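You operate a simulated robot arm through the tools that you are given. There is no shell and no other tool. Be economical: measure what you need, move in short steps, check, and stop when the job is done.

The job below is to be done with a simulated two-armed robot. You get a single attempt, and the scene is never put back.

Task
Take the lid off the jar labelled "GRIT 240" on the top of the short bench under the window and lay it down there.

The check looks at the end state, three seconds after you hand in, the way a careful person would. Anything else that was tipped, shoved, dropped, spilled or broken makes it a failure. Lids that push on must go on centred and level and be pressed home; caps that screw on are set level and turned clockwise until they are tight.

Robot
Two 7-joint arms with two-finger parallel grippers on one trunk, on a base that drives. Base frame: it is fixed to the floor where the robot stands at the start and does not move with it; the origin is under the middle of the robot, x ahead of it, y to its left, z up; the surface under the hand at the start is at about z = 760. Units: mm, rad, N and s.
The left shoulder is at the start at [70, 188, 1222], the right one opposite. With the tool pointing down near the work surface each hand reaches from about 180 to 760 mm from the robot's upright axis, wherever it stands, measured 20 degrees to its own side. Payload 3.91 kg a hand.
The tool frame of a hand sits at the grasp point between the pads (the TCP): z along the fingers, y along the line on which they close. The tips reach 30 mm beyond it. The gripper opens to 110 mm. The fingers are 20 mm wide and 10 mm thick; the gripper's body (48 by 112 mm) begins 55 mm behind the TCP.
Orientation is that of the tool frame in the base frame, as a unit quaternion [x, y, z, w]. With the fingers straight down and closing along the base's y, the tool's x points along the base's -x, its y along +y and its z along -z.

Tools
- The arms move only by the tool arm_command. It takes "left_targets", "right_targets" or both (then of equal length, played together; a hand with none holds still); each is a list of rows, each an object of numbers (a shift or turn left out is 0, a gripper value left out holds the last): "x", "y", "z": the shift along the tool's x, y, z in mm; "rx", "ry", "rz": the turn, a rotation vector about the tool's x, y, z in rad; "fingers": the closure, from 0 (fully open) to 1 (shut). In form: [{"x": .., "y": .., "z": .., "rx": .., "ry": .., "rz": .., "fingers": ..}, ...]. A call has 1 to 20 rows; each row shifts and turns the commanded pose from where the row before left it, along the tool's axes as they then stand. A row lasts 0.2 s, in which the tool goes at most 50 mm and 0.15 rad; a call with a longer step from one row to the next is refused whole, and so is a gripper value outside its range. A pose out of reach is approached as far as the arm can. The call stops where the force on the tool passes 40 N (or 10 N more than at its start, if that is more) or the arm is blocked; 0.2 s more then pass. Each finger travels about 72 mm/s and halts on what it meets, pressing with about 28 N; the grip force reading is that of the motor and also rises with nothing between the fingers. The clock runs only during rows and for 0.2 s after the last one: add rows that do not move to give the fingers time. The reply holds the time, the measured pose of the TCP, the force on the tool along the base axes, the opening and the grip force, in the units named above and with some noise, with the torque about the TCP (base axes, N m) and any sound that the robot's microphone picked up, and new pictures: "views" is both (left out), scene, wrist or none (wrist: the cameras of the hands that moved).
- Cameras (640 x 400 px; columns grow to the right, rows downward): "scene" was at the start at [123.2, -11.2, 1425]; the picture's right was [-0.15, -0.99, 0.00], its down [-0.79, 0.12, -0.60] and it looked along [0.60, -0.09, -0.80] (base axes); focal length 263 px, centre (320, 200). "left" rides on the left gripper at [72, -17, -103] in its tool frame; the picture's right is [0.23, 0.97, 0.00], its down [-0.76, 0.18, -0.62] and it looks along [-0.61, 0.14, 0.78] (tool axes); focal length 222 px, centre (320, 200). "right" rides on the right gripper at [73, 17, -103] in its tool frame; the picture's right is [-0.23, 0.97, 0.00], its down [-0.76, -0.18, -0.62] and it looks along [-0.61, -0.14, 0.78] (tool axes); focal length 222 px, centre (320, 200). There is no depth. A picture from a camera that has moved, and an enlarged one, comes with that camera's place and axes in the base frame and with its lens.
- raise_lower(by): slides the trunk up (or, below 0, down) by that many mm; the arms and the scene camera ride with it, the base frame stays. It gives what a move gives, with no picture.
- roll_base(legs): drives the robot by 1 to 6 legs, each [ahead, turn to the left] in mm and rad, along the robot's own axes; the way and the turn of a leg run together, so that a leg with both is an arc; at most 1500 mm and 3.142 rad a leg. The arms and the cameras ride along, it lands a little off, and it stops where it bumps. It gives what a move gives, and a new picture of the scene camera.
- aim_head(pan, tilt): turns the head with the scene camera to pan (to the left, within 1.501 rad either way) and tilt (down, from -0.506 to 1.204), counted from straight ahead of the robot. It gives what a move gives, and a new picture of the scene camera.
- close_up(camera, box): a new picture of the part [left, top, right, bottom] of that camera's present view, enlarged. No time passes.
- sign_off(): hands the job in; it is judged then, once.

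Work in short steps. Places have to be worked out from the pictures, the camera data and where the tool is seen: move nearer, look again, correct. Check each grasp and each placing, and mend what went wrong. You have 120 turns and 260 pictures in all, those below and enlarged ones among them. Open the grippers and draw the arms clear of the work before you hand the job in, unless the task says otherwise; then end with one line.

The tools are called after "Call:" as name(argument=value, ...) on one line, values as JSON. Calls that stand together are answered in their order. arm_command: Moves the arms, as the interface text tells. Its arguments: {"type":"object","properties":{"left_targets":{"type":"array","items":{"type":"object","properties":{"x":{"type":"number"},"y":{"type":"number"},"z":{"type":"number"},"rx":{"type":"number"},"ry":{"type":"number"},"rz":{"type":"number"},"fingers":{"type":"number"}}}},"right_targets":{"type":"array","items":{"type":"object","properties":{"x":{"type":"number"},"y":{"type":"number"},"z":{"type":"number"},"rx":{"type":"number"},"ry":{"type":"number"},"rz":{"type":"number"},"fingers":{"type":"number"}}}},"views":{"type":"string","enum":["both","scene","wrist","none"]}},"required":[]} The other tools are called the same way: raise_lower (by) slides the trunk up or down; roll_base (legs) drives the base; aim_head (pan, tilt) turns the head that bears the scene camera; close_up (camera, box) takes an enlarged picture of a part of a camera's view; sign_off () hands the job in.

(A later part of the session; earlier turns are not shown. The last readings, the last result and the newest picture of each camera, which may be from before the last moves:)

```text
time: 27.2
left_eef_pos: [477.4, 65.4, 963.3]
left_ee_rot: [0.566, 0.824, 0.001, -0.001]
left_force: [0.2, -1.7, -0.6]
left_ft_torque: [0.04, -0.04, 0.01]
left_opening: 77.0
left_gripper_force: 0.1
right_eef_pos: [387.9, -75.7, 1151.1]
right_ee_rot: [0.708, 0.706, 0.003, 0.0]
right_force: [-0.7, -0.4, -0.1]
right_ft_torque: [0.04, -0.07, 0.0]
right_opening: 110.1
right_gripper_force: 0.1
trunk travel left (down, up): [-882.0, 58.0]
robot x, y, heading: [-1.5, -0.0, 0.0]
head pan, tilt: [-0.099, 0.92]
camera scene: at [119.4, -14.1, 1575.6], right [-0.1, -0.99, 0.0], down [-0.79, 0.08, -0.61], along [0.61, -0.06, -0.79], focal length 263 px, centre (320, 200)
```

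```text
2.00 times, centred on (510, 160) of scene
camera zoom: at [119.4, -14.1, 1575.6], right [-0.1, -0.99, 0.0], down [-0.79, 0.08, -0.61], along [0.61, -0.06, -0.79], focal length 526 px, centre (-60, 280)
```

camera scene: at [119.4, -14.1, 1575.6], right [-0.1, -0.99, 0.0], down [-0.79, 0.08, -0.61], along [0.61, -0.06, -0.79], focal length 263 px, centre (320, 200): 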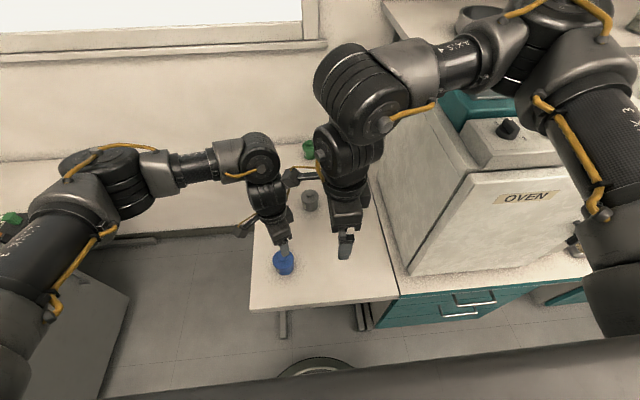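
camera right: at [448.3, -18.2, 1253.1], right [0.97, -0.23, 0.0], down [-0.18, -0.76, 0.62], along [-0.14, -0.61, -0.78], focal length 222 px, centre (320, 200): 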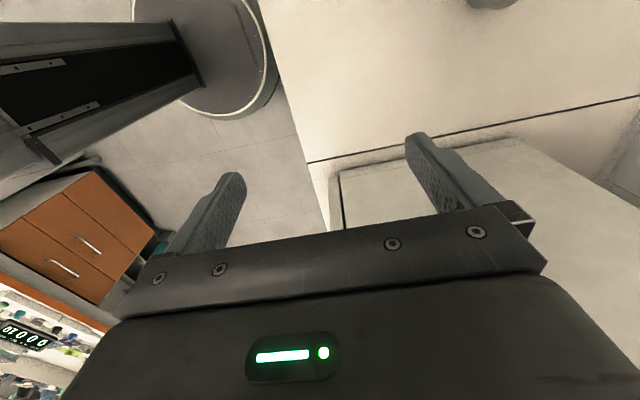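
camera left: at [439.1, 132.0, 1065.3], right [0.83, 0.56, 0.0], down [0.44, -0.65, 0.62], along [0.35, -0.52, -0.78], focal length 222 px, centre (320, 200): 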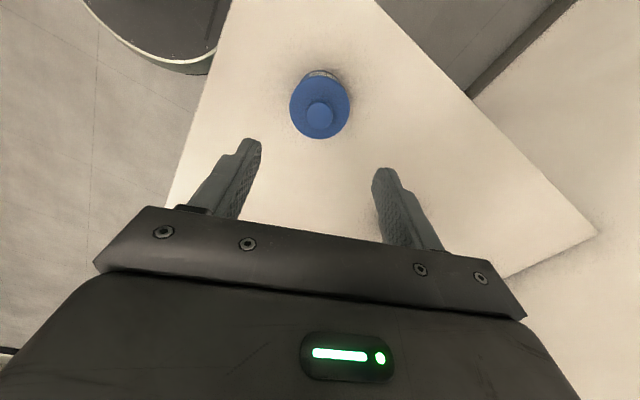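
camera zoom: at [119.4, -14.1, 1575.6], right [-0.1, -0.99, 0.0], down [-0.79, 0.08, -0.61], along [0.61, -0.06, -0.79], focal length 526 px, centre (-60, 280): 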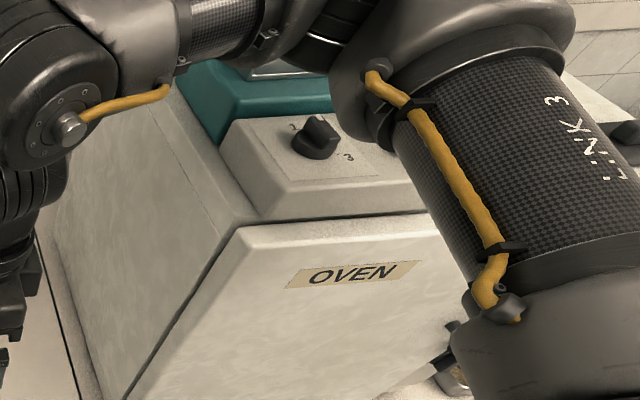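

I released the pressure by reversing, but the oven crowds the right elbow there. I'll swap roles: the left hand clamps the body from the open left side, and the right hand pulls the lid from above. First the left moves clear to +y and both hands unwind their yaw.

Call:
arm_command(left_targets=[{"x": 35, "y": 13.5}, {"x": 35, "y": 13.5}, {"x": 35, "y": 13.5}, {"x": 35, "y": 13.5}, {"rz": -0.15}, {"rz": -0.15}, {"rz": -0.15}, {"rz": -0.15}, {"rz": -0.15}, {"rz": -0.15}, {"rz": -0.15}, {"rz": -0.15}, {}, {}], right_targets=[{}, {}, {}, {"rz": -0.143}, {"rz": -0.143}, {"rz": -0.143}, {"rz": -0.143}, {"rz": -0.143}, {"rz": -0.143}, {"rz": -0.143}, {"rz": -0.143}, {"rz": -0.143}, {"rz": -0.143}, {"rz": -0.141}], views="scene")

```text
time: 30.2
left_eef_pos: [481.4, 219.6, 961.3]
left_ee_rot: [0.001, 1.0, -0.001, -0.001]
left_force: [0.9, 0.4, 0.4]
left_ft_torque: [0.01, -0.01, -0.03]
left_opening: 76.9
left_gripper_force: 0.2
right_eef_pos: [390.8, -69.4, 1149.0]
right_ee_rot: [-0.001, 1.0, 0.001, 0.0]
right_force: [-0.3, 0.6, 0.2]
right_ft_torque: [-0.02, 0.03, 0.01]
right_opening: 110.1
right_gripper_force: 0.1
trunk travel left (down, up): [-882.0, 58.0]
robot x, y, heading: [0.4, 0.1, 0.004]
head pan, tilt: [-0.099, 0.92]
camera scene: at [123.7, -7.4, 1575.2], right [-0.1, -1.0, 0.0], down [-0.79, 0.08, -0.61], along [0.6, -0.06, -0.8], focal length 263 px, centre (320, 200)
```

scene: 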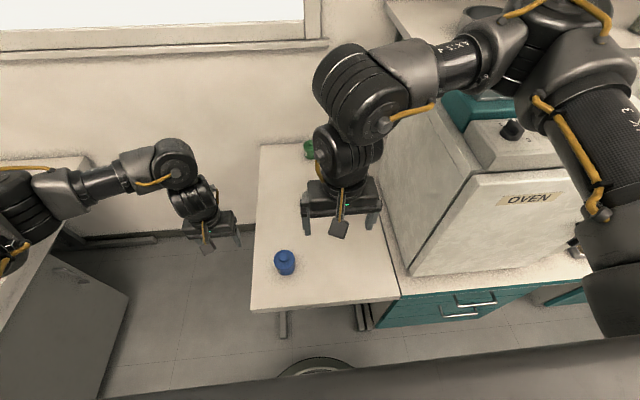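

The pose is back to nominal. Next I'll bring the right hand above the jar at z 960 and watch for trunk lean that would signal contact.

Call:
arm_command(right_targets=[{"x": -15, "y": 23, "z": 31}, {"x": -15, "y": 23, "z": 31}, {"x": -15, "y": 23, "z": 31}, {"x": -15, "y": 23, "z": 31}, {"x": -15, "y": 23, "z": 32}, {"x": -14, "y": 24, "z": 33}, {}])

```text
time: 31.8
left_eef_pos: [482.0, 219.9, 962.0]
left_ee_rot: [0.001, 1.0, 0.0, -0.001]
left_force: [0.0, -0.5, -0.4]
left_ft_torque: [0.04, 0.0, -0.02]
left_opening: 76.7
left_gripper_force: 0.0
right_eef_pos: [478.6, 67.6, 962.8]
right_ee_rot: [0.001, 1.0, 0.001, 0.0]
right_force: [0.9, -0.1, 0.1]
right_ft_torque: [-0.02, -0.02, -0.02]
right_opening: 109.8
right_gripper_force: 0.0
trunk travel left (down, up): [-882.0, 58.0]
robot x, y, heading: [0.8, -0.6, -0.001]
head pan, tilt: [-0.099, 0.92]
camera scene: at [123.7, -8.0, 1575.2], right [-0.1, -0.99, 0.0], down [-0.79, 0.08, -0.61], along [0.6, -0.06, -0.8], focal length 263 px, centre (320, 200)
camera right: at [407.0, 85.4, 1066.1], right [0.23, 0.97, 0.0], down [0.76, -0.18, 0.62], along [0.61, -0.14, -0.78], focal length 222 px, centre (320, 200)
```

scene: 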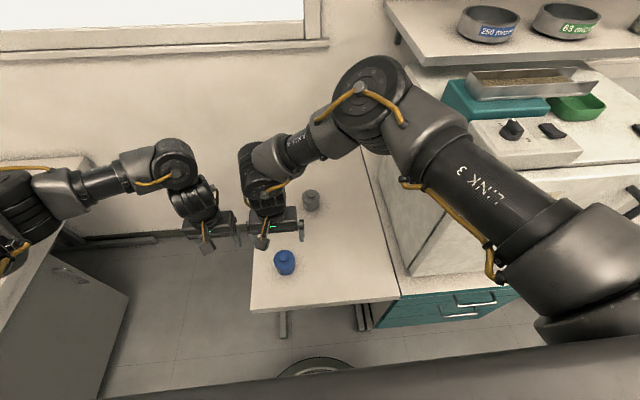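
right: 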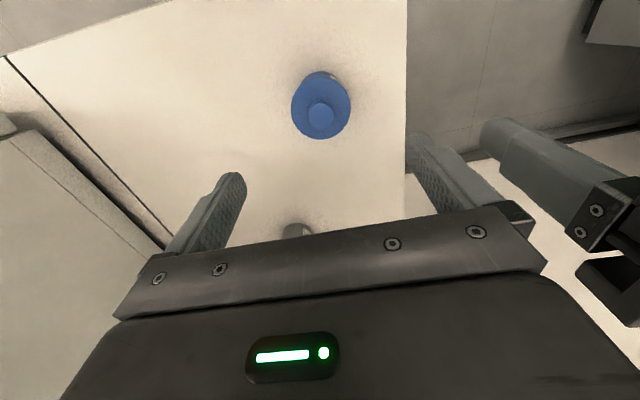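

The right hand reaches the jar fine, and the knob is at (480.5, 70). Next the left hand moves out to y 320, yaws and tilts to point along −y, with its camera up.

Call:
arm_command(left_targets=[{"y": 35, "fingers": 0}, {"y": 35}, {"y": 30}, {"rz": -0.143}, {"rz": -0.143}, {"rz": -0.143}, {"rz": -0.143}, {"rz": -0.143}, {"rz": -0.143}, {"rz": -0.143}, {"rz": -0.143}, {"rz": -0.143}, {"rz": -0.143}, {"rz": -0.141}, {}], views="scene")

Call:
arm_command(left_targets=[{"ry": 0.141}, {"ry": 0.141}, {"ry": 0.141}, {"ry": 0.141}, {"ry": 0.141}, {}, {}], views="scene")

```text
time: 35.0
left_eef_pos: [566.4, 388.3, 870.6]
left_ee_rot: [-0.706, 0.708, 0.0, -0.001]
left_force: [-0.2, -0.2, 1.0]
left_ft_torque: [0.02, 0.0, 0.0]
left_opening: 110.1
left_gripper_force: 0.0
left hand out of reach, approached as far as the arm can: row 7, 8, 9, 10, 11, 12, 13, 14
right_eef_pos: [479.6, 69.4, 964.3]
right_ee_rot: [0.001, 1.0, 0.001, 0.0]
right_force: [0.0, -0.5, -0.5]
right_ft_torque: [-0.01, 0.02, 0.0]
right_opening: 110.0
right_gripper_force: 0.0
trunk travel left (down, up): [-882.0, 58.0]
robot x, y, heading: [-4.2, -3.0, -0.004]
head pan, tilt: [-0.099, 0.92]
camera scene: at [123.6, -7.0, 1575.2], right [-0.1, -1.0, 0.0], down [-0.79, 0.08, -0.61], along [0.6, -0.06, -0.8], focal length 263 px, centre (320, 200)
```

scene: 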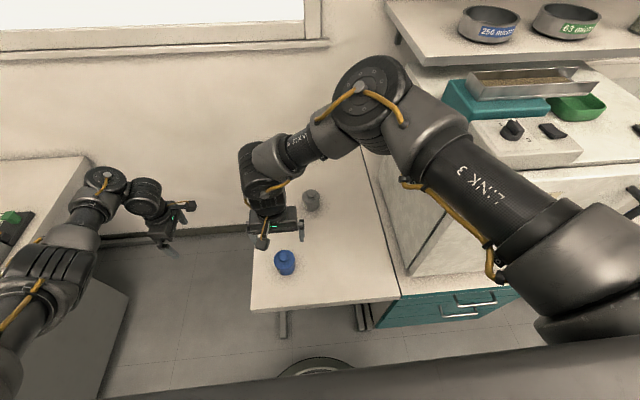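

```text
time: 36.6
left_eef_pos: [566.8, 388.5, 872.0]
left_ee_rot: [-0.662, 0.665, -0.244, -0.246]
left_force: [0.2, -0.6, -0.8]
left_ft_torque: [-0.01, -0.01, -0.01]
left_opening: 109.9
left_gripper_force: 0.0
right_eef_pos: [479.1, 69.8, 963.5]
right_ee_rot: [0.001, 1.0, 0.0, 0.0]
right_force: [0.2, -0.3, -0.3]
right_ft_torque: [0.0, -0.02, 0.03]
right_opening: 109.8
right_gripper_force: 0.2
trunk travel left (down, up): [-882.0, 58.0]
robot x, y, heading: [2.9, -0.0, 0.0]
head pan, tilt: [-0.099, 0.92]
camera scene: at [123.5, -6.6, 1575.2], right [-0.1, -0.99, 0.0], down [-0.79, 0.08, -0.61], along [0.6, -0.06, -0.8], focal length 263 px, centre (320, 200)
```

scene: 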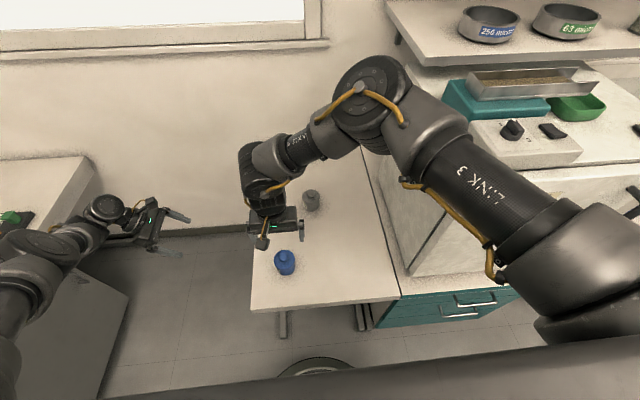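

The detour to (566, 388, 871) still leaves the hand clear, and the tilt works there. I'll finish the tilt.

Call:
arm_command(left_targets=[{"ry": 0.141}, {"ry": 0.141}, {"ry": 0.141}, {"ry": 0.141}, {}, {}])

```text
time: 38.0
left_eef_pos: [544.4, 365.0, 906.7]
left_ee_rot: [-0.569, 0.569, -0.419, -0.421]
left_force: [-0.7, -0.3, 0.4]
left_ft_torque: [0.03, 0.02, 0.02]
left_opening: 110.1
left_gripper_force: 0.2
left hand out of reach, approached as far as the arm can: row 2, 3, 4
right_eef_pos: [479.3, 68.8, 965.1]
right_ee_rot: [0.001, 1.0, 0.0, 0.0]
right_force: [0.0, -0.9, 0.2]
right_ft_torque: [0.01, -0.03, -0.04]
right_opening: 109.9
right_gripper_force: 0.0
trunk travel left (down, up): [-882.0, 58.0]
robot x, y, heading: [0.1, 3.4, -0.0]
head pan, tilt: [-0.099, 0.92]
camera scene: at [123.6, -6.8, 1575.2], right [-0.1, -1.0, 0.0], down [-0.79, 0.08, -0.61], along [0.6, -0.06, -0.8], focal length 263 px, centre (320, 200)
camera left: at [561.5, 442.7, 1007.3], right [-0.97, -0.06, 0.22], down [-0.18, 0.82, -0.54], along [-0.14, -0.57, -0.81], focal length 222 px, centre (320, 200)
```

scene: 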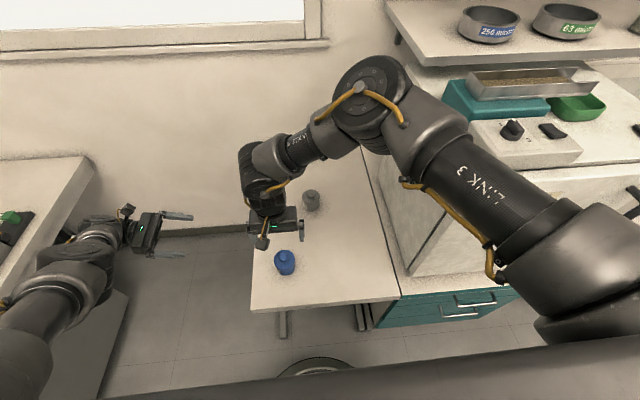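
left: 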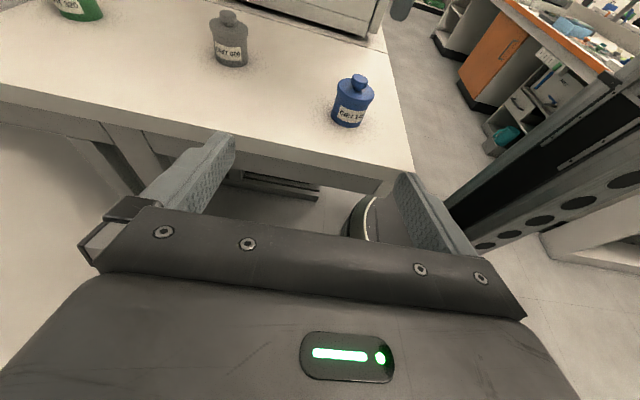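

The tilt is right at 17° below horizontal. Zooming in will show the jar's body and skirt proportions.

Call:
close_up(camera="left", box=[310, 60, 400, 140])

```text
5.00 times, centred on (355, 100) of left
camera zoom: at [561.5, 442.7, 1007.3], right [-0.97, -0.06, 0.22], down [-0.18, 0.82, -0.54], along [-0.14, -0.57, -0.81], focal length 1111 px, centre (145, 700)
```

zoom: 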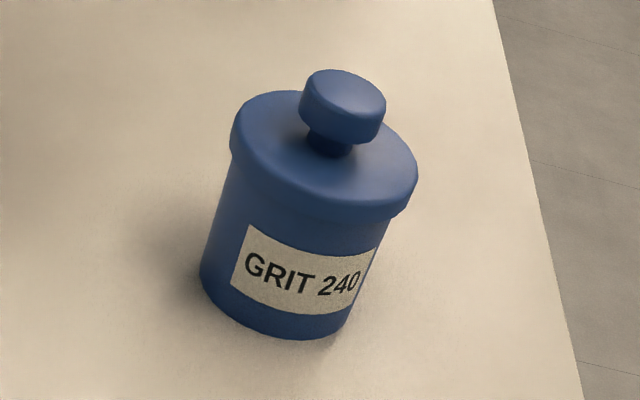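

The body spans about z 760–806 under a skirt, so I'll clamp around z 783. Next is a standoff at (480, 190, 820) along the approach line.

Call:
arm_command(left_targets=[{"x": -6.3, "y": 12.8, "z": 38.6}, {"x": -6.3, "y": 12.8, "z": 38.6}, {"x": -6.3, "y": 12.8, "z": 38.6}, {"x": -6.3, "y": 12.8, "z": 38.6}, {"x": -6.3, "y": 12.8, "z": 38.6}, {}, {}])

```text
time: 38.6
left_eef_pos: [526.1, 313.6, 881.5]
left_ee_rot: [0.579, -0.562, 0.41, 0.425]
left_force: [23.9, -15.0, -6.3]
left_ft_torque: [1.15, 2.98, -2.52]
left_opening: 110.1
left_gripper_force: 0.1
right_eef_pos: [478.7, 67.6, 963.3]
right_ee_rot: [0.001, 1.0, 0.0, 0.0]
right_force: [0.8, -0.2, 0.6]
right_ft_torque: [0.02, 0.04, 0.01]
right_opening: 110.3
right_gripper_force: 0.1
trunk travel left (down, up): [-882.0, 58.0]
robot x, y, heading: [1.1, -0.6, -0.004]
head pan, tilt: [-0.099, 0.92]
stopped in row 2 (left hand): the force on the tool passed its limit at 206 N (the readings are from after the stop); the commanded pose is now the measured one
camera scene: at [123.9, -8.9, 1575.2], right [-0.1, -0.99, 0.0], down [-0.79, 0.08, -0.61], along [0.6, -0.06, -0.8], focal length 263 px, centre (320, 200)
camera left: at [544.6, 391.2, 981.8], right [-0.97, -0.07, 0.25], down [-0.2, 0.82, -0.53], along [-0.16, -0.56, -0.81], focal length 222 px, centre (320, 200)
```

scene: 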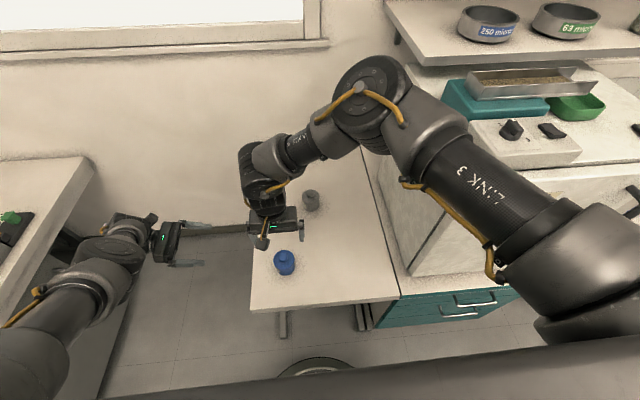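
left: 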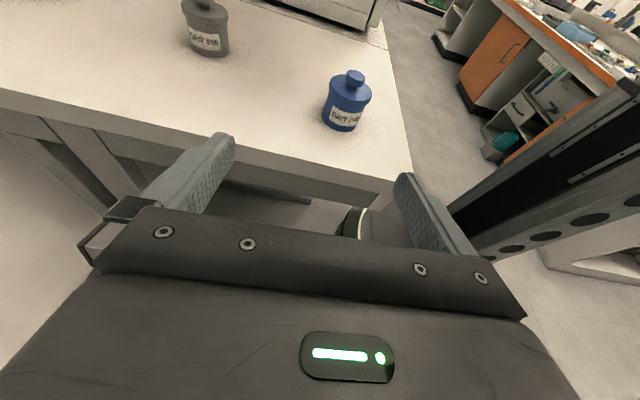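

An unexpected force of 206 N on the left hand, with nothing near the fingers, suggests the gripper hit its own forearm. I'll look closely.

Call:
close_up(camera="scene", box=[0, 180, 240, 330])

Call:
arm_command(left_targets=[{}], views="none")

```text
2.67 times, centred on (120, 255) of scene
camera zoom: at [123.9, -8.9, 1575.2], right [-0.1, -0.99, 0.0], down [-0.79, 0.08, -0.61], along [0.6, -0.06, -0.8], focal length 701 px, centre (853, 53)
```

zoom: 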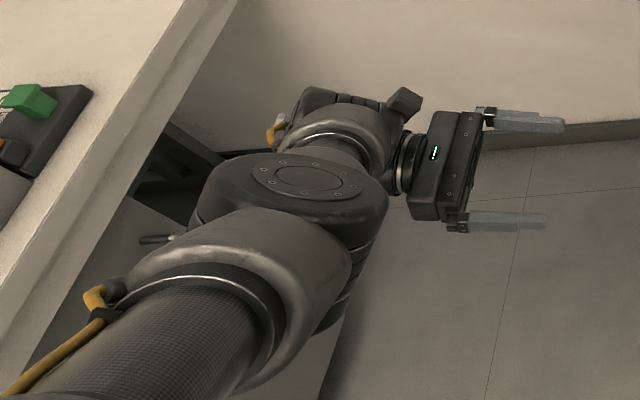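

```text
time: 39.1
left_eef_pos: [524.9, 314.2, 881.4]
left_ee_rot: [0.579, -0.562, 0.41, 0.425]
left_force: [14.0, -7.3, -2.1]
left_ft_torque: [0.6, 1.68, -1.41]
left_opening: 109.7
left_gripper_force: 0.3
right_eef_pos: [477.9, 69.1, 961.9]
right_ee_rot: [0.0, 1.0, -0.001, 0.0]
right_force: [-1.0, -0.1, 0.1]
right_ft_torque: [0.02, 0.0, -0.02]
right_opening: 110.0
right_gripper_force: 0.1
trunk travel left (down, up): [-882.0, 58.0]
robot x, y, heading: [0.4, 0.6, 0.003]
head pan, tilt: [-0.099, 0.92]
stopped in row 1 (left hand): the force on the tool passed its limit at 41 N (the readings are from after the stop); the commanded pose is now the measured one
```

The elbow is folded low and the wrist is binding, so this approach is bad. A better option is to clamp the body from the robot's side, pointing forward and 40° down with the camera underneath, which suits the left arm. First I'll back out and return the left hand to pointing down.

Call:
arm_command(left_targets=[{"z": -10, "y": -5, "x": 1}, {"z": -25, "y": -8, "x": 4}, {"z": -15, "y": -5, "x": 4}, {"ry": -0.14}, {"ry": -0.14}, {"ry": -0.14}, {"ry": -0.14}, {"ry": -0.14}, {"ry": -0.14}, {"ry": -0.14}, {"ry": -0.14}, {"ry": -0.14}, {}], views="scene")

```text
time: 40.2
left_eef_pos: [542.3, 357.8, 902.8]
left_ee_rot: [0.625, -0.593, 0.346, 0.372]
left_force: [7.5, -15.0, -16.4]
left_ft_torque: [0.94, 1.16, -0.72]
left_opening: 109.9
left_gripper_force: 0.1
right_eef_pos: [477.2, 69.1, 963.7]
right_ee_rot: [0.001, 1.0, 0.001, 0.0]
right_force: [0.3, 0.0, 0.6]
right_ft_torque: [0.04, -0.02, -0.03]
right_opening: 110.2
right_gripper_force: 0.1
trunk travel left (down, up): [-882.0, 58.0]
robot x, y, heading: [-1.8, 1.1, 0.003]
head pan, tilt: [-0.099, 0.92]
stopped in row 5 (left hand): the force on the tool passed its limit at 146 N (the readings are from after the stop); the commanded pose is now the measured one
camera scene: at [124.3, -9.0, 1575.1], right [-0.1, -0.99, 0.0], down [-0.79, 0.08, -0.61], along [0.6, -0.06, -0.8], focal length 263 px, centre (320, 200)
```

scene: 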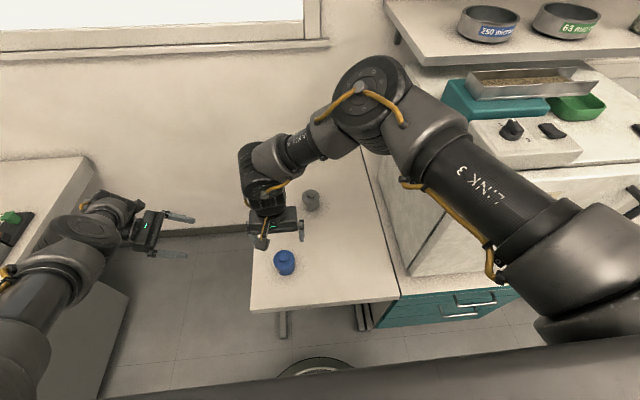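

There's contact again near the wrist: the hand is being pushed +x, −y, −z, so I'll ease it that way.

Call:
close_up(camera="scene", box=[40, 170, 220, 290])

Call:
arm_command(left_targets=[{"x": -8, "y": -5, "z": 10}, {"x": -8, "y": -5, "z": 10}, {}, {}], views="wrist")

```text
3.33 times, centred on (130, 230) of scene
camera zoom: at [124.3, -9.0, 1575.1], right [-0.1, -0.99, 0.0], down [-0.79, 0.08, -0.61], along [0.6, -0.06, -0.8], focal length 876 px, centre (953, 100)
```

zoom: 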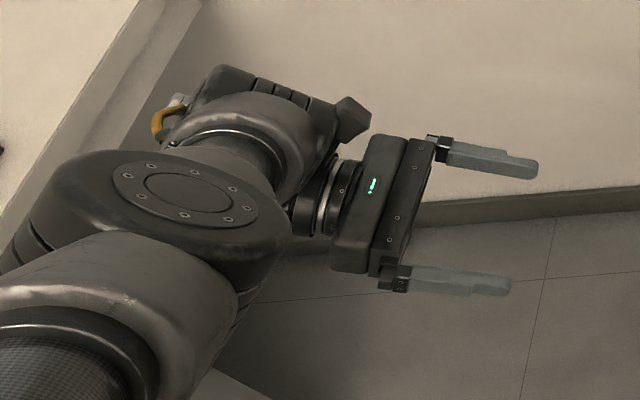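

```text
time: 41.2
left_eef_pos: [550.5, 350.8, 879.0]
left_ee_rot: [0.624, -0.594, 0.346, 0.373]
left_force: [0.0, 0.7, 0.2]
left_ft_torque: [-0.03, -0.06, 0.01]
left_opening: 110.0
left_gripper_force: 0.0
right_eef_pos: [478.5, 70.2, 963.1]
right_ee_rot: [0.0, 1.0, 0.0, 0.0]
right_force: [-0.5, -0.2, 0.4]
right_ft_torque: [0.02, 0.03, 0.02]
right_opening: 109.8
right_gripper_force: 0.0
trunk travel left (down, up): [-882.0, 58.0]
robot x, y, heading: [0.5, 4.1, -0.003]
head pan, tilt: [-0.099, 0.92]
camera left: at [572.4, 406.4, 992.0], right [-0.96, -0.13, 0.25], down [-0.22, 0.91, -0.35], along [-0.18, -0.39, -0.9], focal length 222 px, centre (320, 200)
```

left: 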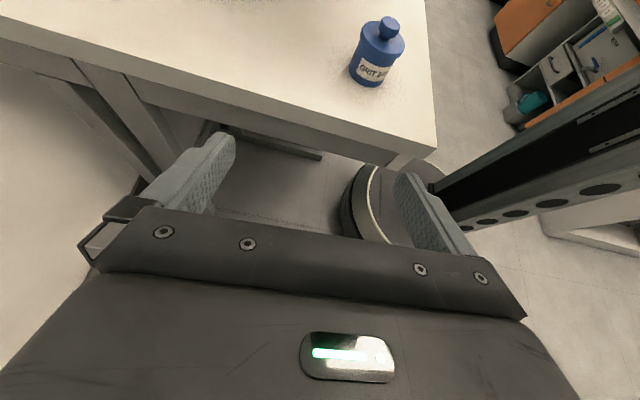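

It's free; the hand camera had been touching its own forearm. I'll return to the earlier good spot and untilt there.

Call:
arm_command(left_targets=[{"x": -10, "y": -5, "z": -8}, {"x": -10, "y": -5, "z": -8}, {"x": -10, "y": -6, "z": -8}, {"ry": -0.12}, {"ry": -0.12}, {"ry": -0.12}, {"ry": -0.12}, {"ry": -0.12}, {"ry": -0.12}, {"ry": -0.12}, {"ry": -0.12}, {}], views="scene")

```text
time: 43.8
left_eef_pos: [551.7, 370.2, 874.0]
left_ee_rot: [0.713, -0.698, 0.019, 0.056]
left_force: [-0.2, -0.6, -0.7]
left_ft_torque: [0.01, -0.02, 0.02]
left_opening: 110.0
left_gripper_force: 0.1
left hand out of reach, approached as far as the arm can: row 2, 3
right_eef_pos: [478.1, 70.0, 962.8]
right_ee_rot: [0.001, 1.0, 0.0, 0.0]
right_force: [0.7, 0.6, -0.4]
right_ft_torque: [0.0, 0.02, 0.01]
right_opening: 109.8
right_gripper_force: 0.1
trunk travel left (down, up): [-882.0, 58.0]
robot x, y, heading: [-2.1, -0.7, 0.003]
head pan, tilt: [-0.099, 0.92]
camera scene: at [123.8, -6.9, 1575.2], right [-0.1, -1.0, 0.0], down [-0.79, 0.08, -0.61], along [0.6, -0.06, -0.8], focal length 263 px, centre (320, 200)
```

scene: 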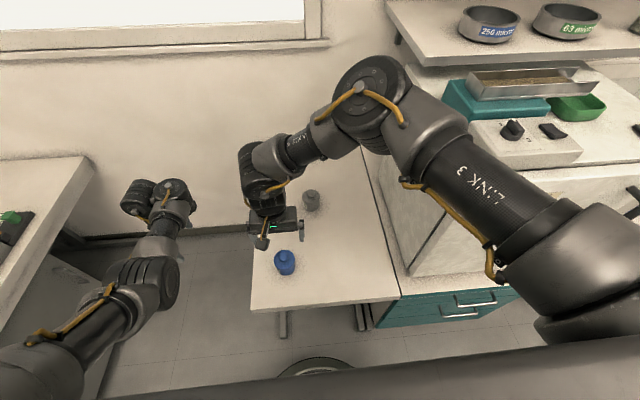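

Fixing the small residual tilt, rising, and yawing back so the camera faces the robot.

Call:
arm_command(left_targets=[{"ry": -0.106, "rx": 0.05}, {"z": -25}, {"z": -25}, {"rz": 0.145}, {"rz": 0.145}, {"rz": 0.145}, {"rz": 0.145}, {"rz": 0.145}, {"rz": 0.145}, {"rz": 0.145}, {"rz": 0.145}, {"rz": 0.145}, {"rz": 0.145}, {"rz": 0.145}, {}], views="scene")

```text
time: 46.0
left_eef_pos: [553.2, 372.0, 923.6]
left_ee_rot: [-0.298, 0.955, 0.002, 0.002]
left_force: [4.7, 0.6, -5.9]
left_ft_torque: [0.24, 0.25, 0.21]
left_opening: 110.1
left_gripper_force: 0.0
right_eef_pos: [478.5, 69.2, 964.0]
right_ee_rot: [0.0, 1.0, 0.0, 0.0]
right_force: [-0.4, 0.0, 0.9]
right_ft_torque: [-0.03, -0.02, 0.02]
right_opening: 110.0
right_gripper_force: 0.1
trunk travel left (down, up): [-882.0, 58.0]
robot x, y, heading: [-2.2, 0.1, 0.002]
head pan, tilt: [-0.099, 0.92]
stopped in row 11 (left hand): the force on the tool passed its limit at 97 N (the readings are from after the stop); the commanded pose is now the measured one
camera scene: at [123.7, -7.1, 1575.2], right [-0.1, -1.0, 0.0], down [-0.79, 0.08, -0.61], along [0.6, -0.06, -0.8], focal length 263 px, centre (320, 200)
```

scene: 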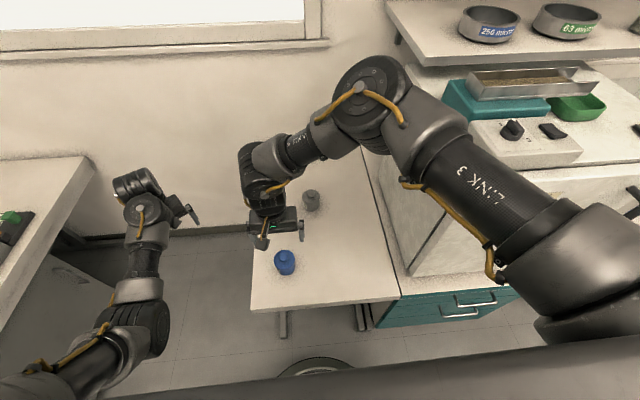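

The folded elbow makes the camera brush its forearm. I'll unfold by raising and extending the left hand towards its original comfortable pose, then finish the yaw.

Call:
arm_command(left_targets=[{"z": -30, "x": 2, "y": -10}, {"z": -30, "x": 6, "y": -20}, {"z": -30, "x": 6, "y": -25}, {"z": -30, "x": 8, "y": -30}, {"z": -30, "x": 8, "y": -30}, {"z": -26, "x": 8, "y": -31}, {"rz": 0.12}, {"rz": 0.12}, {"rz": 0.12}, {"rz": 0.12}, {"rz": 0.12}, {}], views="scene")

```text
time: 46.3
left_eef_pos: [553.8, 369.6, 930.0]
left_ee_rot: [-0.299, 0.954, 0.003, 0.005]
left_force: [1.4, -1.5, -2.1]
left_ft_torque: [0.24, 0.1, 0.13]
left_opening: 110.0
left_gripper_force: 0.1
right_eef_pos: [478.5, 70.0, 964.6]
right_ee_rot: [0.0, 1.0, 0.0, 0.0]
right_force: [-0.4, 0.0, 0.1]
right_ft_torque: [-0.04, 0.04, 0.0]
right_opening: 110.0
right_gripper_force: 0.0
trunk travel left (down, up): [-882.0, 58.0]
robot x, y, heading: [-0.0, 0.8, -0.001]
head pan, tilt: [-0.099, 0.92]
stopped in row 1 (left hand): the force on the tool passed its limit at 85 N (the readings are from after the stop); the commanded pose is now the measured one
camera scene: at [123.7, -7.2, 1575.2], right [-0.1, -1.0, 0.0], down [-0.79, 0.08, -0.61], along [0.6, -0.06, -0.8], focal length 263 px, centre (320, 200)
```

scene: 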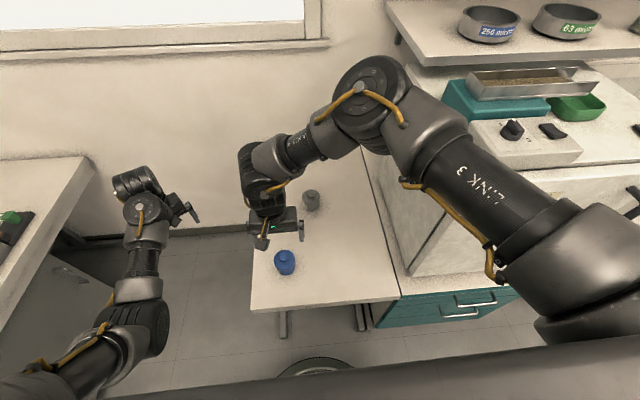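

The yaw had wedged it slightly, so I'll turn back 0.45 rad first and then raise and extend.

Call:
arm_command(left_targets=[{"rz": -0.1}, {"rz": -0.12}, {"rz": -0.12}, {"rz": -0.12}, {"z": -20}, {"z": -30}, {"z": -30}, {"z": -30}, {"z": -30}, {}], views="scene")

```text
time: 48.5
left_eef_pos: [557.0, 369.6, 969.3]
left_ee_rot: [-0.508, 0.861, 0.001, 0.006]
left_force: [-0.3, -0.5, -0.3]
left_ft_torque: [-0.01, 0.0, 0.03]
left_opening: 110.0
left_gripper_force: 0.2
left hand out of reach, approached as far as the arm can: row 6, 7, 8, 9
right_eef_pos: [477.3, 70.1, 964.3]
right_ee_rot: [0.0, 1.0, -0.001, 0.0]
right_force: [0.0, 0.1, 0.6]
right_ft_torque: [-0.01, -0.01, 0.01]
right_opening: 110.0
right_gripper_force: 0.1
trunk travel left (down, up): [-882.0, 58.0]
robot x, y, heading: [0.8, 3.6, 0.0]
head pan, tilt: [-0.099, 0.92]
camera scene: at [123.8, -7.1, 1575.2], right [-0.1, -1.0, 0.0], down [-0.79, 0.08, -0.61], along [0.6, -0.06, -0.8], focal length 263 px, centre (320, 200)
```

scene: 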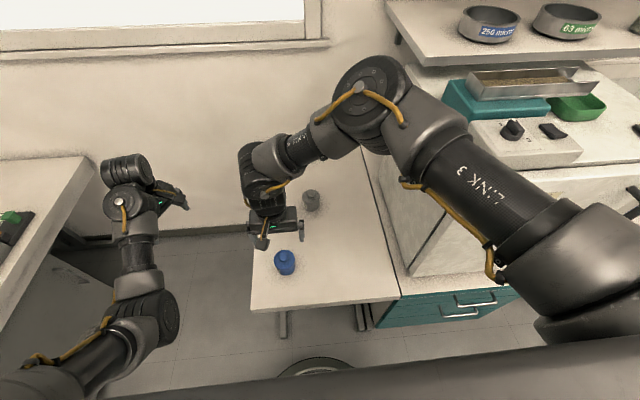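

The arm is at a joint limit here. On the way out, the low-yaw poses were nearer (490, 320), so I'll go back that way, yawing gradually as I move.

Call:
arm_command(left_targets=[{"x": 15, "y": 6, "z": 6}, {"x": 15, "y": 6, "z": 6}, {"x": 15, "y": 6, "z": 6}, {"x": 15, "y": 6, "z": 4}, {"x": 12, "y": 5}, {}], views="scene")

```text
time: 49.9
left_eef_pos: [488.7, 320.9, 930.8]
left_ee_rot: [-0.508, 0.861, 0.001, 0.008]
left_force: [0.5, 0.2, -0.3]
left_ft_torque: [-0.02, 0.0, -0.03]
left_opening: 110.0
left_gripper_force: 0.1
left hand out of reach, approached as far as the arm can: row 1, 3, 5
right_eef_pos: [478.4, 68.9, 962.2]
right_ee_rot: [0.0, 1.0, -0.001, 0.001]
right_force: [0.3, 0.1, 0.3]
right_ft_torque: [0.0, 0.0, 0.03]
right_opening: 110.0
right_gripper_force: 0.1
trunk travel left (down, up): [-882.0, 58.0]
robot x, y, heading: [2.0, 0.8, -0.005]
head pan, tilt: [-0.099, 0.92]
camera scene: at [124.1, -6.9, 1575.1], right [-0.1, -1.0, 0.0], down [-0.79, 0.08, -0.61], along [0.6, -0.06, -0.8], focal length 263 px, centre (320, 200)
```

scene: 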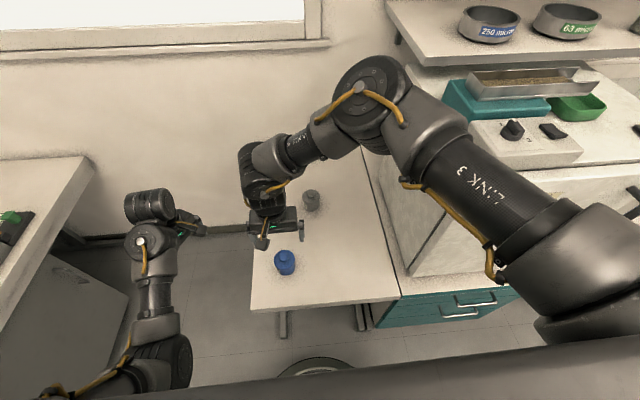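

It moved nicely to (489, 321, 931). I'll try the yaw from here.

Call:
arm_command(left_targets=[{"rz": 0.1}, {"rz": 0.1}, {"rz": 0.1}, {"rz": 0.1}, {"rz": 0.1}, {"rz": 0.1}, {"rz": 0.1}, {"rz": 0.1}, {"rz": 0.1}, {}], views="scene")

```text
time: 51.4
left_eef_pos: [488.4, 321.7, 930.7]
left_ee_rot: [-0.231, 0.973, 0.003, 0.006]
left_force: [9.1, -16.3, -10.7]
left_ft_torque: [2.61, 0.3, 1.66]
left_opening: 110.0
left_gripper_force: 0.1
right_eef_pos: [478.0, 69.0, 963.7]
right_ee_rot: [-0.001, 1.0, 0.0, 0.0]
right_force: [-0.5, 0.3, -0.2]
right_ft_torque: [0.02, -0.01, 0.01]
right_opening: 110.0
right_gripper_force: 0.0
trunk travel left (down, up): [-882.0, 58.0]
robot x, y, heading: [-1.7, 0.3, -0.004]
head pan, tilt: [-0.099, 0.92]
stopped in row 7 (left hand): the force on the tool passed its limit at 99 N (the readings are from after the stop); the commanded pose is now the measured one
camera scene: at [123.6, -7.1, 1575.2], right [-0.1, -1.0, 0.0], down [-0.79, 0.08, -0.61], along [0.6, -0.06, -0.8], focal length 263 px, centre (320, 200)
```

scene: 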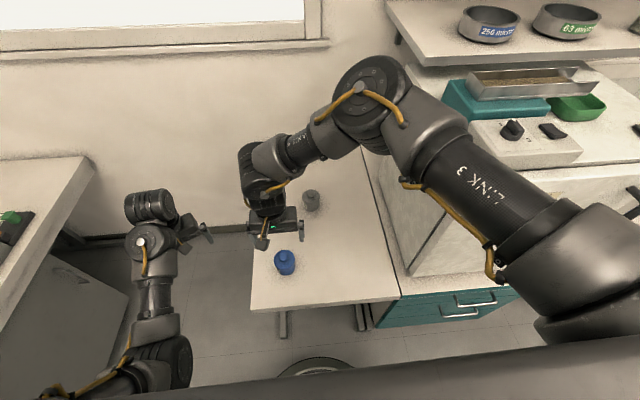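

The camera always meets the forearm at that yaw, since in this branch the forearm comes from behind. So a forward-right pointing pose with the camera up should be natural. I'll yaw the other way to about −2.36 rad and then tilt up.

Call:
arm_command(left_targets=[{"rz": -0.145}, {"rz": -0.145}, {"rz": -0.145}, {"rz": -0.145}, {"rz": -0.145}, {"rz": -0.145}, {"rz": -0.145}, {"rz": -0.145}, {"rz": -0.145}, {"rz": -0.145}, {"rz": -0.145}, {"rz": -0.145}, {"rz": -0.145}, {}], views="scene")

```text
time: 54.4
left_eef_pos: [487.4, 321.7, 931.3]
left_ee_rot: [0.923, -0.385, 0.003, -0.005]
left_force: [0.5, -1.1, 0.6]
left_ft_torque: [0.01, 0.0, 0.02]
left_opening: 109.9
left_gripper_force: 0.0
right_eef_pos: [478.6, 69.9, 963.3]
right_ee_rot: [0.001, 1.0, 0.001, -0.001]
right_force: [-0.6, -1.1, 0.5]
right_ft_torque: [-0.02, 0.01, -0.01]
right_opening: 109.8
right_gripper_force: 0.1
trunk travel left (down, up): [-882.0, 58.0]
robot x, y, heading: [2.5, -0.2, -0.002]
head pan, tilt: [-0.099, 0.92]
camera scene: at [123.7, -7.1, 1575.2], right [-0.1, -1.0, 0.0], down [-0.79, 0.08, -0.61], along [0.6, -0.06, -0.8], focal length 263 px, centre (320, 200)
```

scene: 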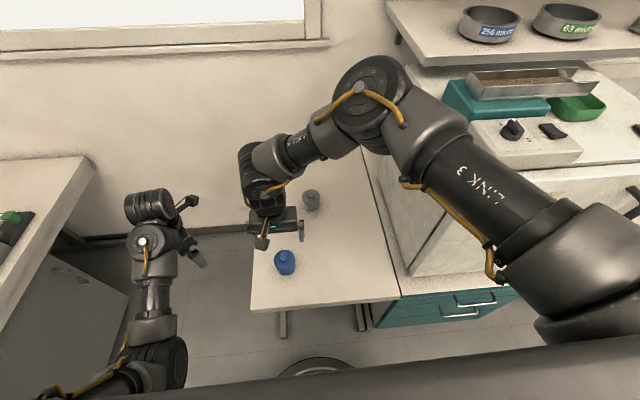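

The yaw worked cleanly. Now the tilt.

Call:
arm_command(left_targets=[{"ry": 0.141}, {"ry": 0.141}, {"ry": 0.141}, {"ry": 0.141}, {"ry": 0.141}, {"ry": 0.141}, {"ry": 0.141}, {"ry": 0.141}, {"ry": 0.141}, {}])

```text
time: 56.6
left_eef_pos: [500.3, 306.2, 927.4]
left_ee_rot: [0.772, -0.32, 0.514, 0.193]
left_force: [-0.3, 0.0, 0.5]
left_ft_torque: [0.01, 0.01, 0.0]
left_opening: 109.9
left_gripper_force: 0.0
left hand out of reach, approached as far as the arm can: row 8, 9
right_eef_pos: [476.5, 70.2, 963.2]
right_ee_rot: [0.0, 1.0, 0.0, 0.0]
right_force: [0.7, 0.6, 0.5]
right_ft_torque: [-0.01, -0.02, -0.01]
right_opening: 110.1
right_gripper_force: 0.0
trunk travel left (down, up): [-882.0, 58.0]
robot x, y, heading: [3.7, 2.9, -0.004]
head pan, tilt: [-0.099, 0.92]
camera scene: at [123.5, -5.6, 1575.2], right [-0.1, -1.0, 0.0], down [-0.79, 0.08, -0.61], along [0.6, -0.06, -0.8], focal length 263 px, centre (320, 200)
camera left: at [462.4, 363.5, 1036.5], right [-0.62, -0.77, 0.18], down [-0.74, 0.49, -0.46], along [0.26, -0.41, -0.87], focal length 222 px, centre (320, 200)
```

scene: 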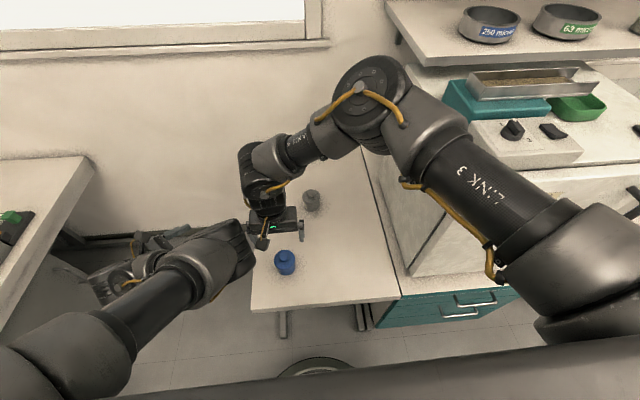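
left: 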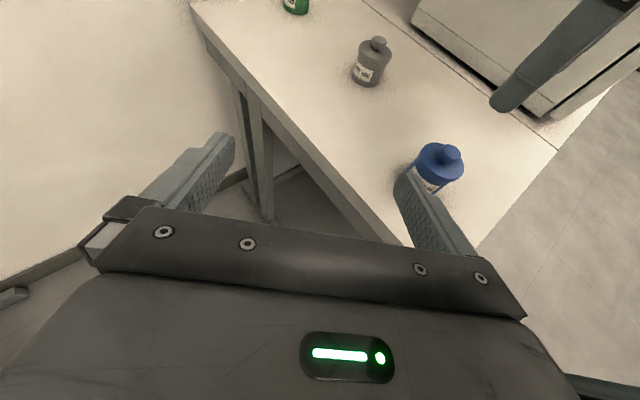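

The hand now points forward-right and 23° down, which will do for clamping. I'll go halfway to the standoff near (369, 181, 832) and watch the elbow.

Call:
arm_command(left_targets=[{"x": -14.2, "y": 30.6, "z": 4.7}, {"x": -14.2, "y": 30.6, "z": 4.7}, {"x": -14.2, "y": 30.6, "z": 4.7}, {}])

```text
time: 57.6
left_eef_pos: [442.1, 254.3, 880.6]
left_ee_rot: [0.77, -0.322, 0.514, 0.198]
left_force: [0.4, -0.5, -0.8]
left_ft_torque: [-0.04, 0.0, -0.03]
left_opening: 110.0
left_gripper_force: 0.1
left hand out of reach, approached as far as the arm can: row 2
right_eef_pos: [478.2, 69.3, 963.6]
right_ee_rot: [0.001, 1.0, 0.001, 0.0]
right_force: [-0.4, 0.4, -0.3]
right_ft_torque: [-0.04, -0.02, -0.02]
right_opening: 110.1
right_gripper_force: 0.0
trunk travel left (down, up): [-882.0, 58.0]
robot x, y, heading: [-1.3, 1.3, 0.004]
head pan, tilt: [-0.099, 0.92]
camera scene: at [123.7, -7.9, 1575.2], right [-0.1, -1.0, 0.0], down [-0.79, 0.08, -0.61], along [0.6, -0.06, -0.8], focal length 263 px, centre (320, 200)
camera left: at [403.9, 311.3, 988.3], right [-0.62, -0.76, 0.18], down [-0.74, 0.49, -0.46], along [0.26, -0.42, -0.87], focal length 222 px, centre (320, 200)
```

scene: 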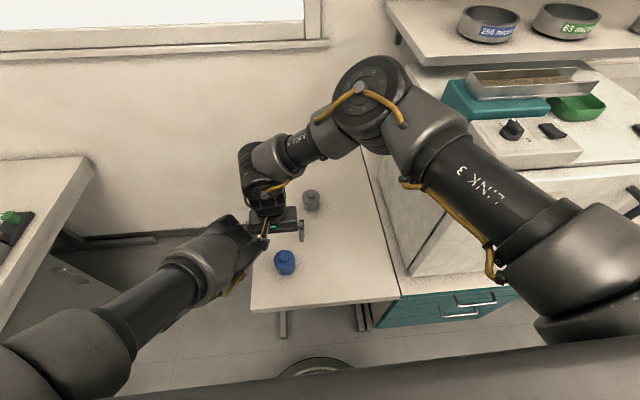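
left: 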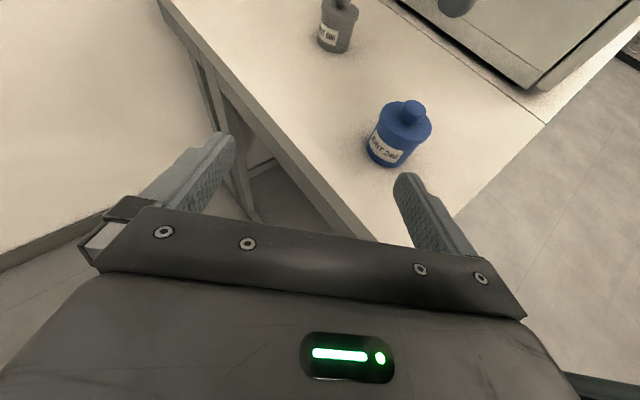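

The move works, but the left elbow is close to the right hand. I'll slide the right hand 130 mm to −y for safety, then continue with the left to the standoff.

Call:
arm_command(right_targets=[{"y": -33}, {"y": -33}, {"y": -33}, {"y": -31}, {}], views="none")

Call:
arm_command(left_targets=[{"x": -14.2, "y": 31, "z": 4.7}, {"x": -14.2, "y": 31, "z": 4.7}, {"x": -14.2, "y": 31, "z": 4.7}, {}])

```text
time: 58.8
left_eef_pos: [442.3, 252.4, 880.2]
left_ee_rot: [0.771, -0.32, 0.514, 0.199]
left_force: [0.6, -0.1, 0.0]
left_ft_torque: [0.02, 0.0, 0.0]
left_opening: 109.8
left_gripper_force: 0.1
right_eef_pos: [478.2, -60.3, 962.8]
right_ee_rot: [0.0, 1.0, -0.001, 0.0]
right_force: [-0.4, -0.1, -0.8]
right_ft_torque: [0.02, 0.0, 0.02]
right_opening: 109.8
right_gripper_force: 0.1
trunk travel left (down, up): [-882.0, 58.0]
robot x, y, heading: [-0.9, -1.3, -0.001]
head pan, tilt: [-0.099, 0.92]
```

```text
time: 59.8
left_eef_pos: [378.2, 200.2, 833.9]
left_ee_rot: [0.77, -0.319, 0.517, 0.194]
left_force: [0.1, -0.2, 0.1]
left_ft_torque: [-0.01, 0.0, 0.01]
left_opening: 110.0
left_gripper_force: 0.2
left hand out of reach, approached as far as the arm can: row 3
right_eef_pos: [477.8, -59.4, 962.5]
right_ee_rot: [0.0, 1.0, 0.0, -0.001]
right_force: [-0.7, -0.3, -0.4]
right_ft_torque: [-0.01, 0.03, 0.0]
right_opening: 110.1
right_gripper_force: 0.1
trunk travel left (down, up): [-882.0, 58.0]
robot x, y, heading: [2.2, 4.5, 0.001]
head pan, tilt: [-0.099, 0.92]
camera scene: at [123.9, -7.5, 1575.2], right [-0.1, -1.0, 0.0], down [-0.79, 0.08, -0.61], along [0.6, -0.06, -0.8], focal length 263 px, centre (320, 200)
camera left: at [339.4, 257.4, 941.8], right [-0.61, -0.77, 0.18], down [-0.74, 0.48, -0.46], along [0.27, -0.42, -0.87], focal length 222 px, centre (320, 200)
```

scene: 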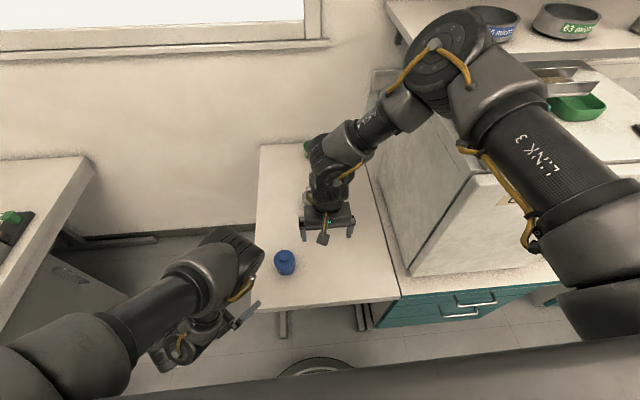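
left: 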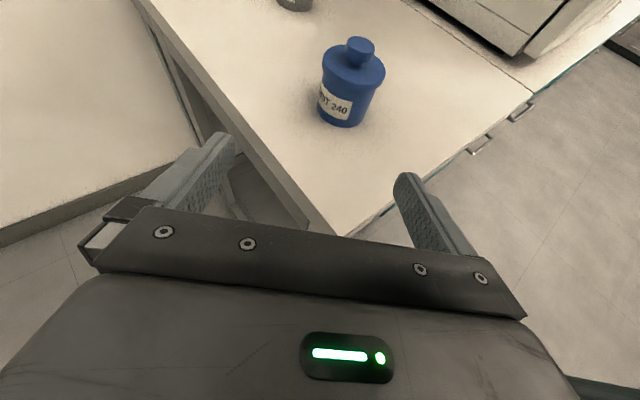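

Good view of the jar. I'll align laterally with the jar's axis and go half the distance in, stopping short of it.

Call:
arm_command(left_targets=[{"x": 6, "y": 8, "z": 20}, {"x": 6, "y": 8, "z": 20}, {"x": 5.7, "y": 8.4, "z": 30}, {}, {}])

Call:
close_up(camera="left", box=[160, 0, 480, 200])

```text
time: 61.2
left_eef_pos: [431.2, 186.5, 805.1]
left_ee_rot: [0.769, -0.318, 0.522, 0.186]
left_force: [-0.9, 0.8, 0.2]
left_ft_torque: [0.01, 0.02, 0.0]
left_opening: 110.0
left_gripper_force: 0.0
left hand out of reach, approached as far as the arm can: row 1, 2, 3
right_eef_pos: [477.7, -58.6, 963.0]
right_ee_rot: [0.001, 1.0, -0.001, 0.0]
right_force: [-0.1, 0.5, 1.3]
right_ft_torque: [-0.03, 0.01, 0.0]
right_opening: 110.0
right_gripper_force: 0.1
trunk travel left (down, up): [-882.0, 58.0]
robot x, y, heading: [1.0, -1.9, -0.001]
head pan, tilt: [-0.099, 0.92]
stopped in row 5 (left hand): the arm was blocked; the commanded pose is now the measured one
camera scene: at [123.8, -7.0, 1575.2], right [-0.1, -1.0, 0.0], down [-0.79, 0.08, -0.61], along [0.6, -0.06, -0.8], focal length 263 px, centre (320, 200)
camera left: at [389.7, 242.4, 912.1], right [-0.6, -0.78, 0.16], down [-0.74, 0.48, -0.47], along [0.29, -0.41, -0.87], focal length 222 px, centre (320, 200)
```

scene: 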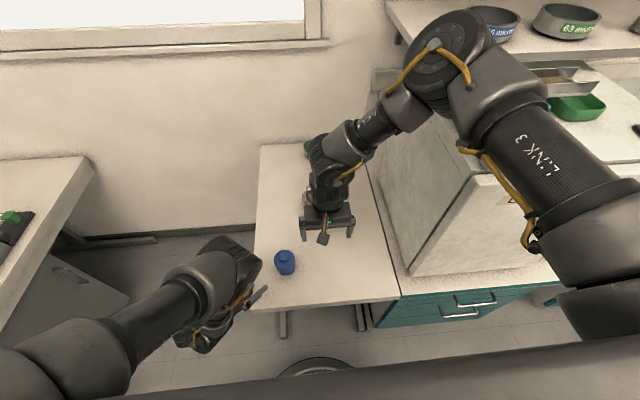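
left: 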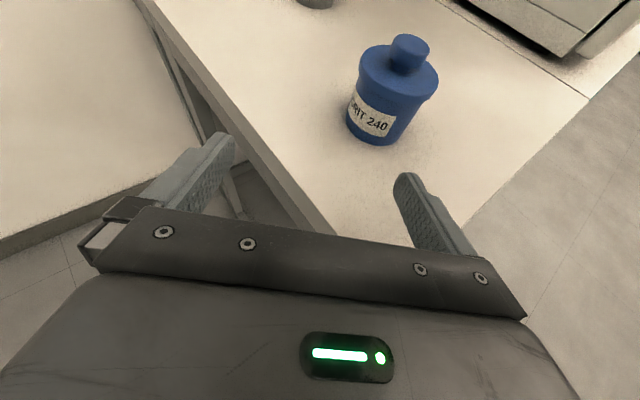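

```text
2.00 times, centred on (320, 100) of left
camera zoom: at [389.7, 242.4, 912.1], right [-0.6, -0.78, 0.16], down [-0.74, 0.48, -0.47], along [0.29, -0.41, -0.87], focal length 444 px, centre (320, 400)
```

zoom: 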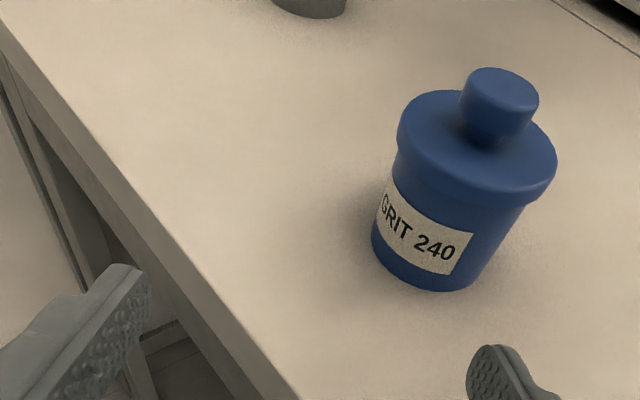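

The left arm hits its joint limits before it reaches the jar. New plan: the right arm, which is still in a natural posture, clamps the body from the robot's side, and the left pulls from above as it did before. First I back the left arm out and unfold it.

Call:
arm_command(left_targets=[{"x": 16, "y": -22.8, "z": -13.9}, {"x": 16, "y": -22.8, "z": -13.9}, {"x": 16, "y": -22.8, "z": -13.9}, {"x": 16, "y": -22.8, "z": -13.9}, {"x": 16, "y": -22.8, "z": -13.9}, {"x": 16, "y": -22.8, "z": -13.9}, {"ry": -0.145}, {"ry": -0.145}, {"ry": -0.145}, {"ry": -0.145}, {"ry": -0.145}, {"ry": -0.145}, {"ry": -0.145}, {"ry": -0.145}, {}], views="scene")

```text
time: 64.4
left_eef_pos: [497.7, 308.1, 919.4]
left_ee_rot: [0.93, -0.368, 0.014, -0.016]
left_force: [0.8, 0.8, 0.6]
left_ft_torque: [0.01, 0.02, -0.02]
left_opening: 109.8
left_gripper_force: 0.0
left hand out of reach, approached as far as the arm can: row 6, 10, 11
right_eef_pos: [478.1, -59.2, 963.0]
right_ee_rot: [-0.001, 1.0, -0.001, 0.0]
right_force: [0.2, 1.0, -0.3]
right_ft_torque: [0.03, -0.01, 0.01]
right_opening: 109.9
right_gripper_force: 0.1
trunk travel left (down, up): [-882.0, 58.0]
robot x, y, heading: [1.8, 2.2, -0.004]
head pan, tilt: [-0.099, 0.92]
camera scene: at [123.9, -6.6, 1575.2], right [-0.1, -1.0, 0.0], down [-0.79, 0.08, -0.61], along [0.6, -0.06, -0.8], focal length 263 px, centre (320, 200)
```

scene: 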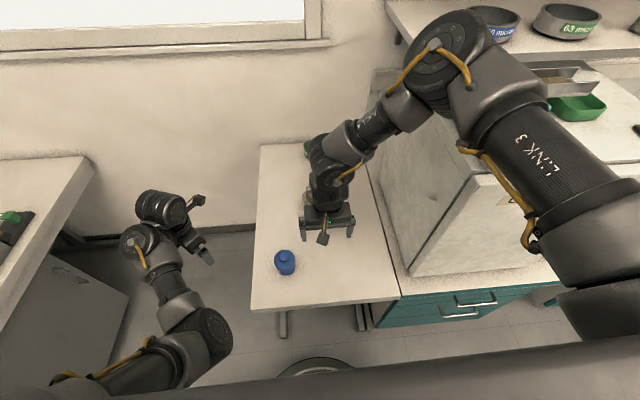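

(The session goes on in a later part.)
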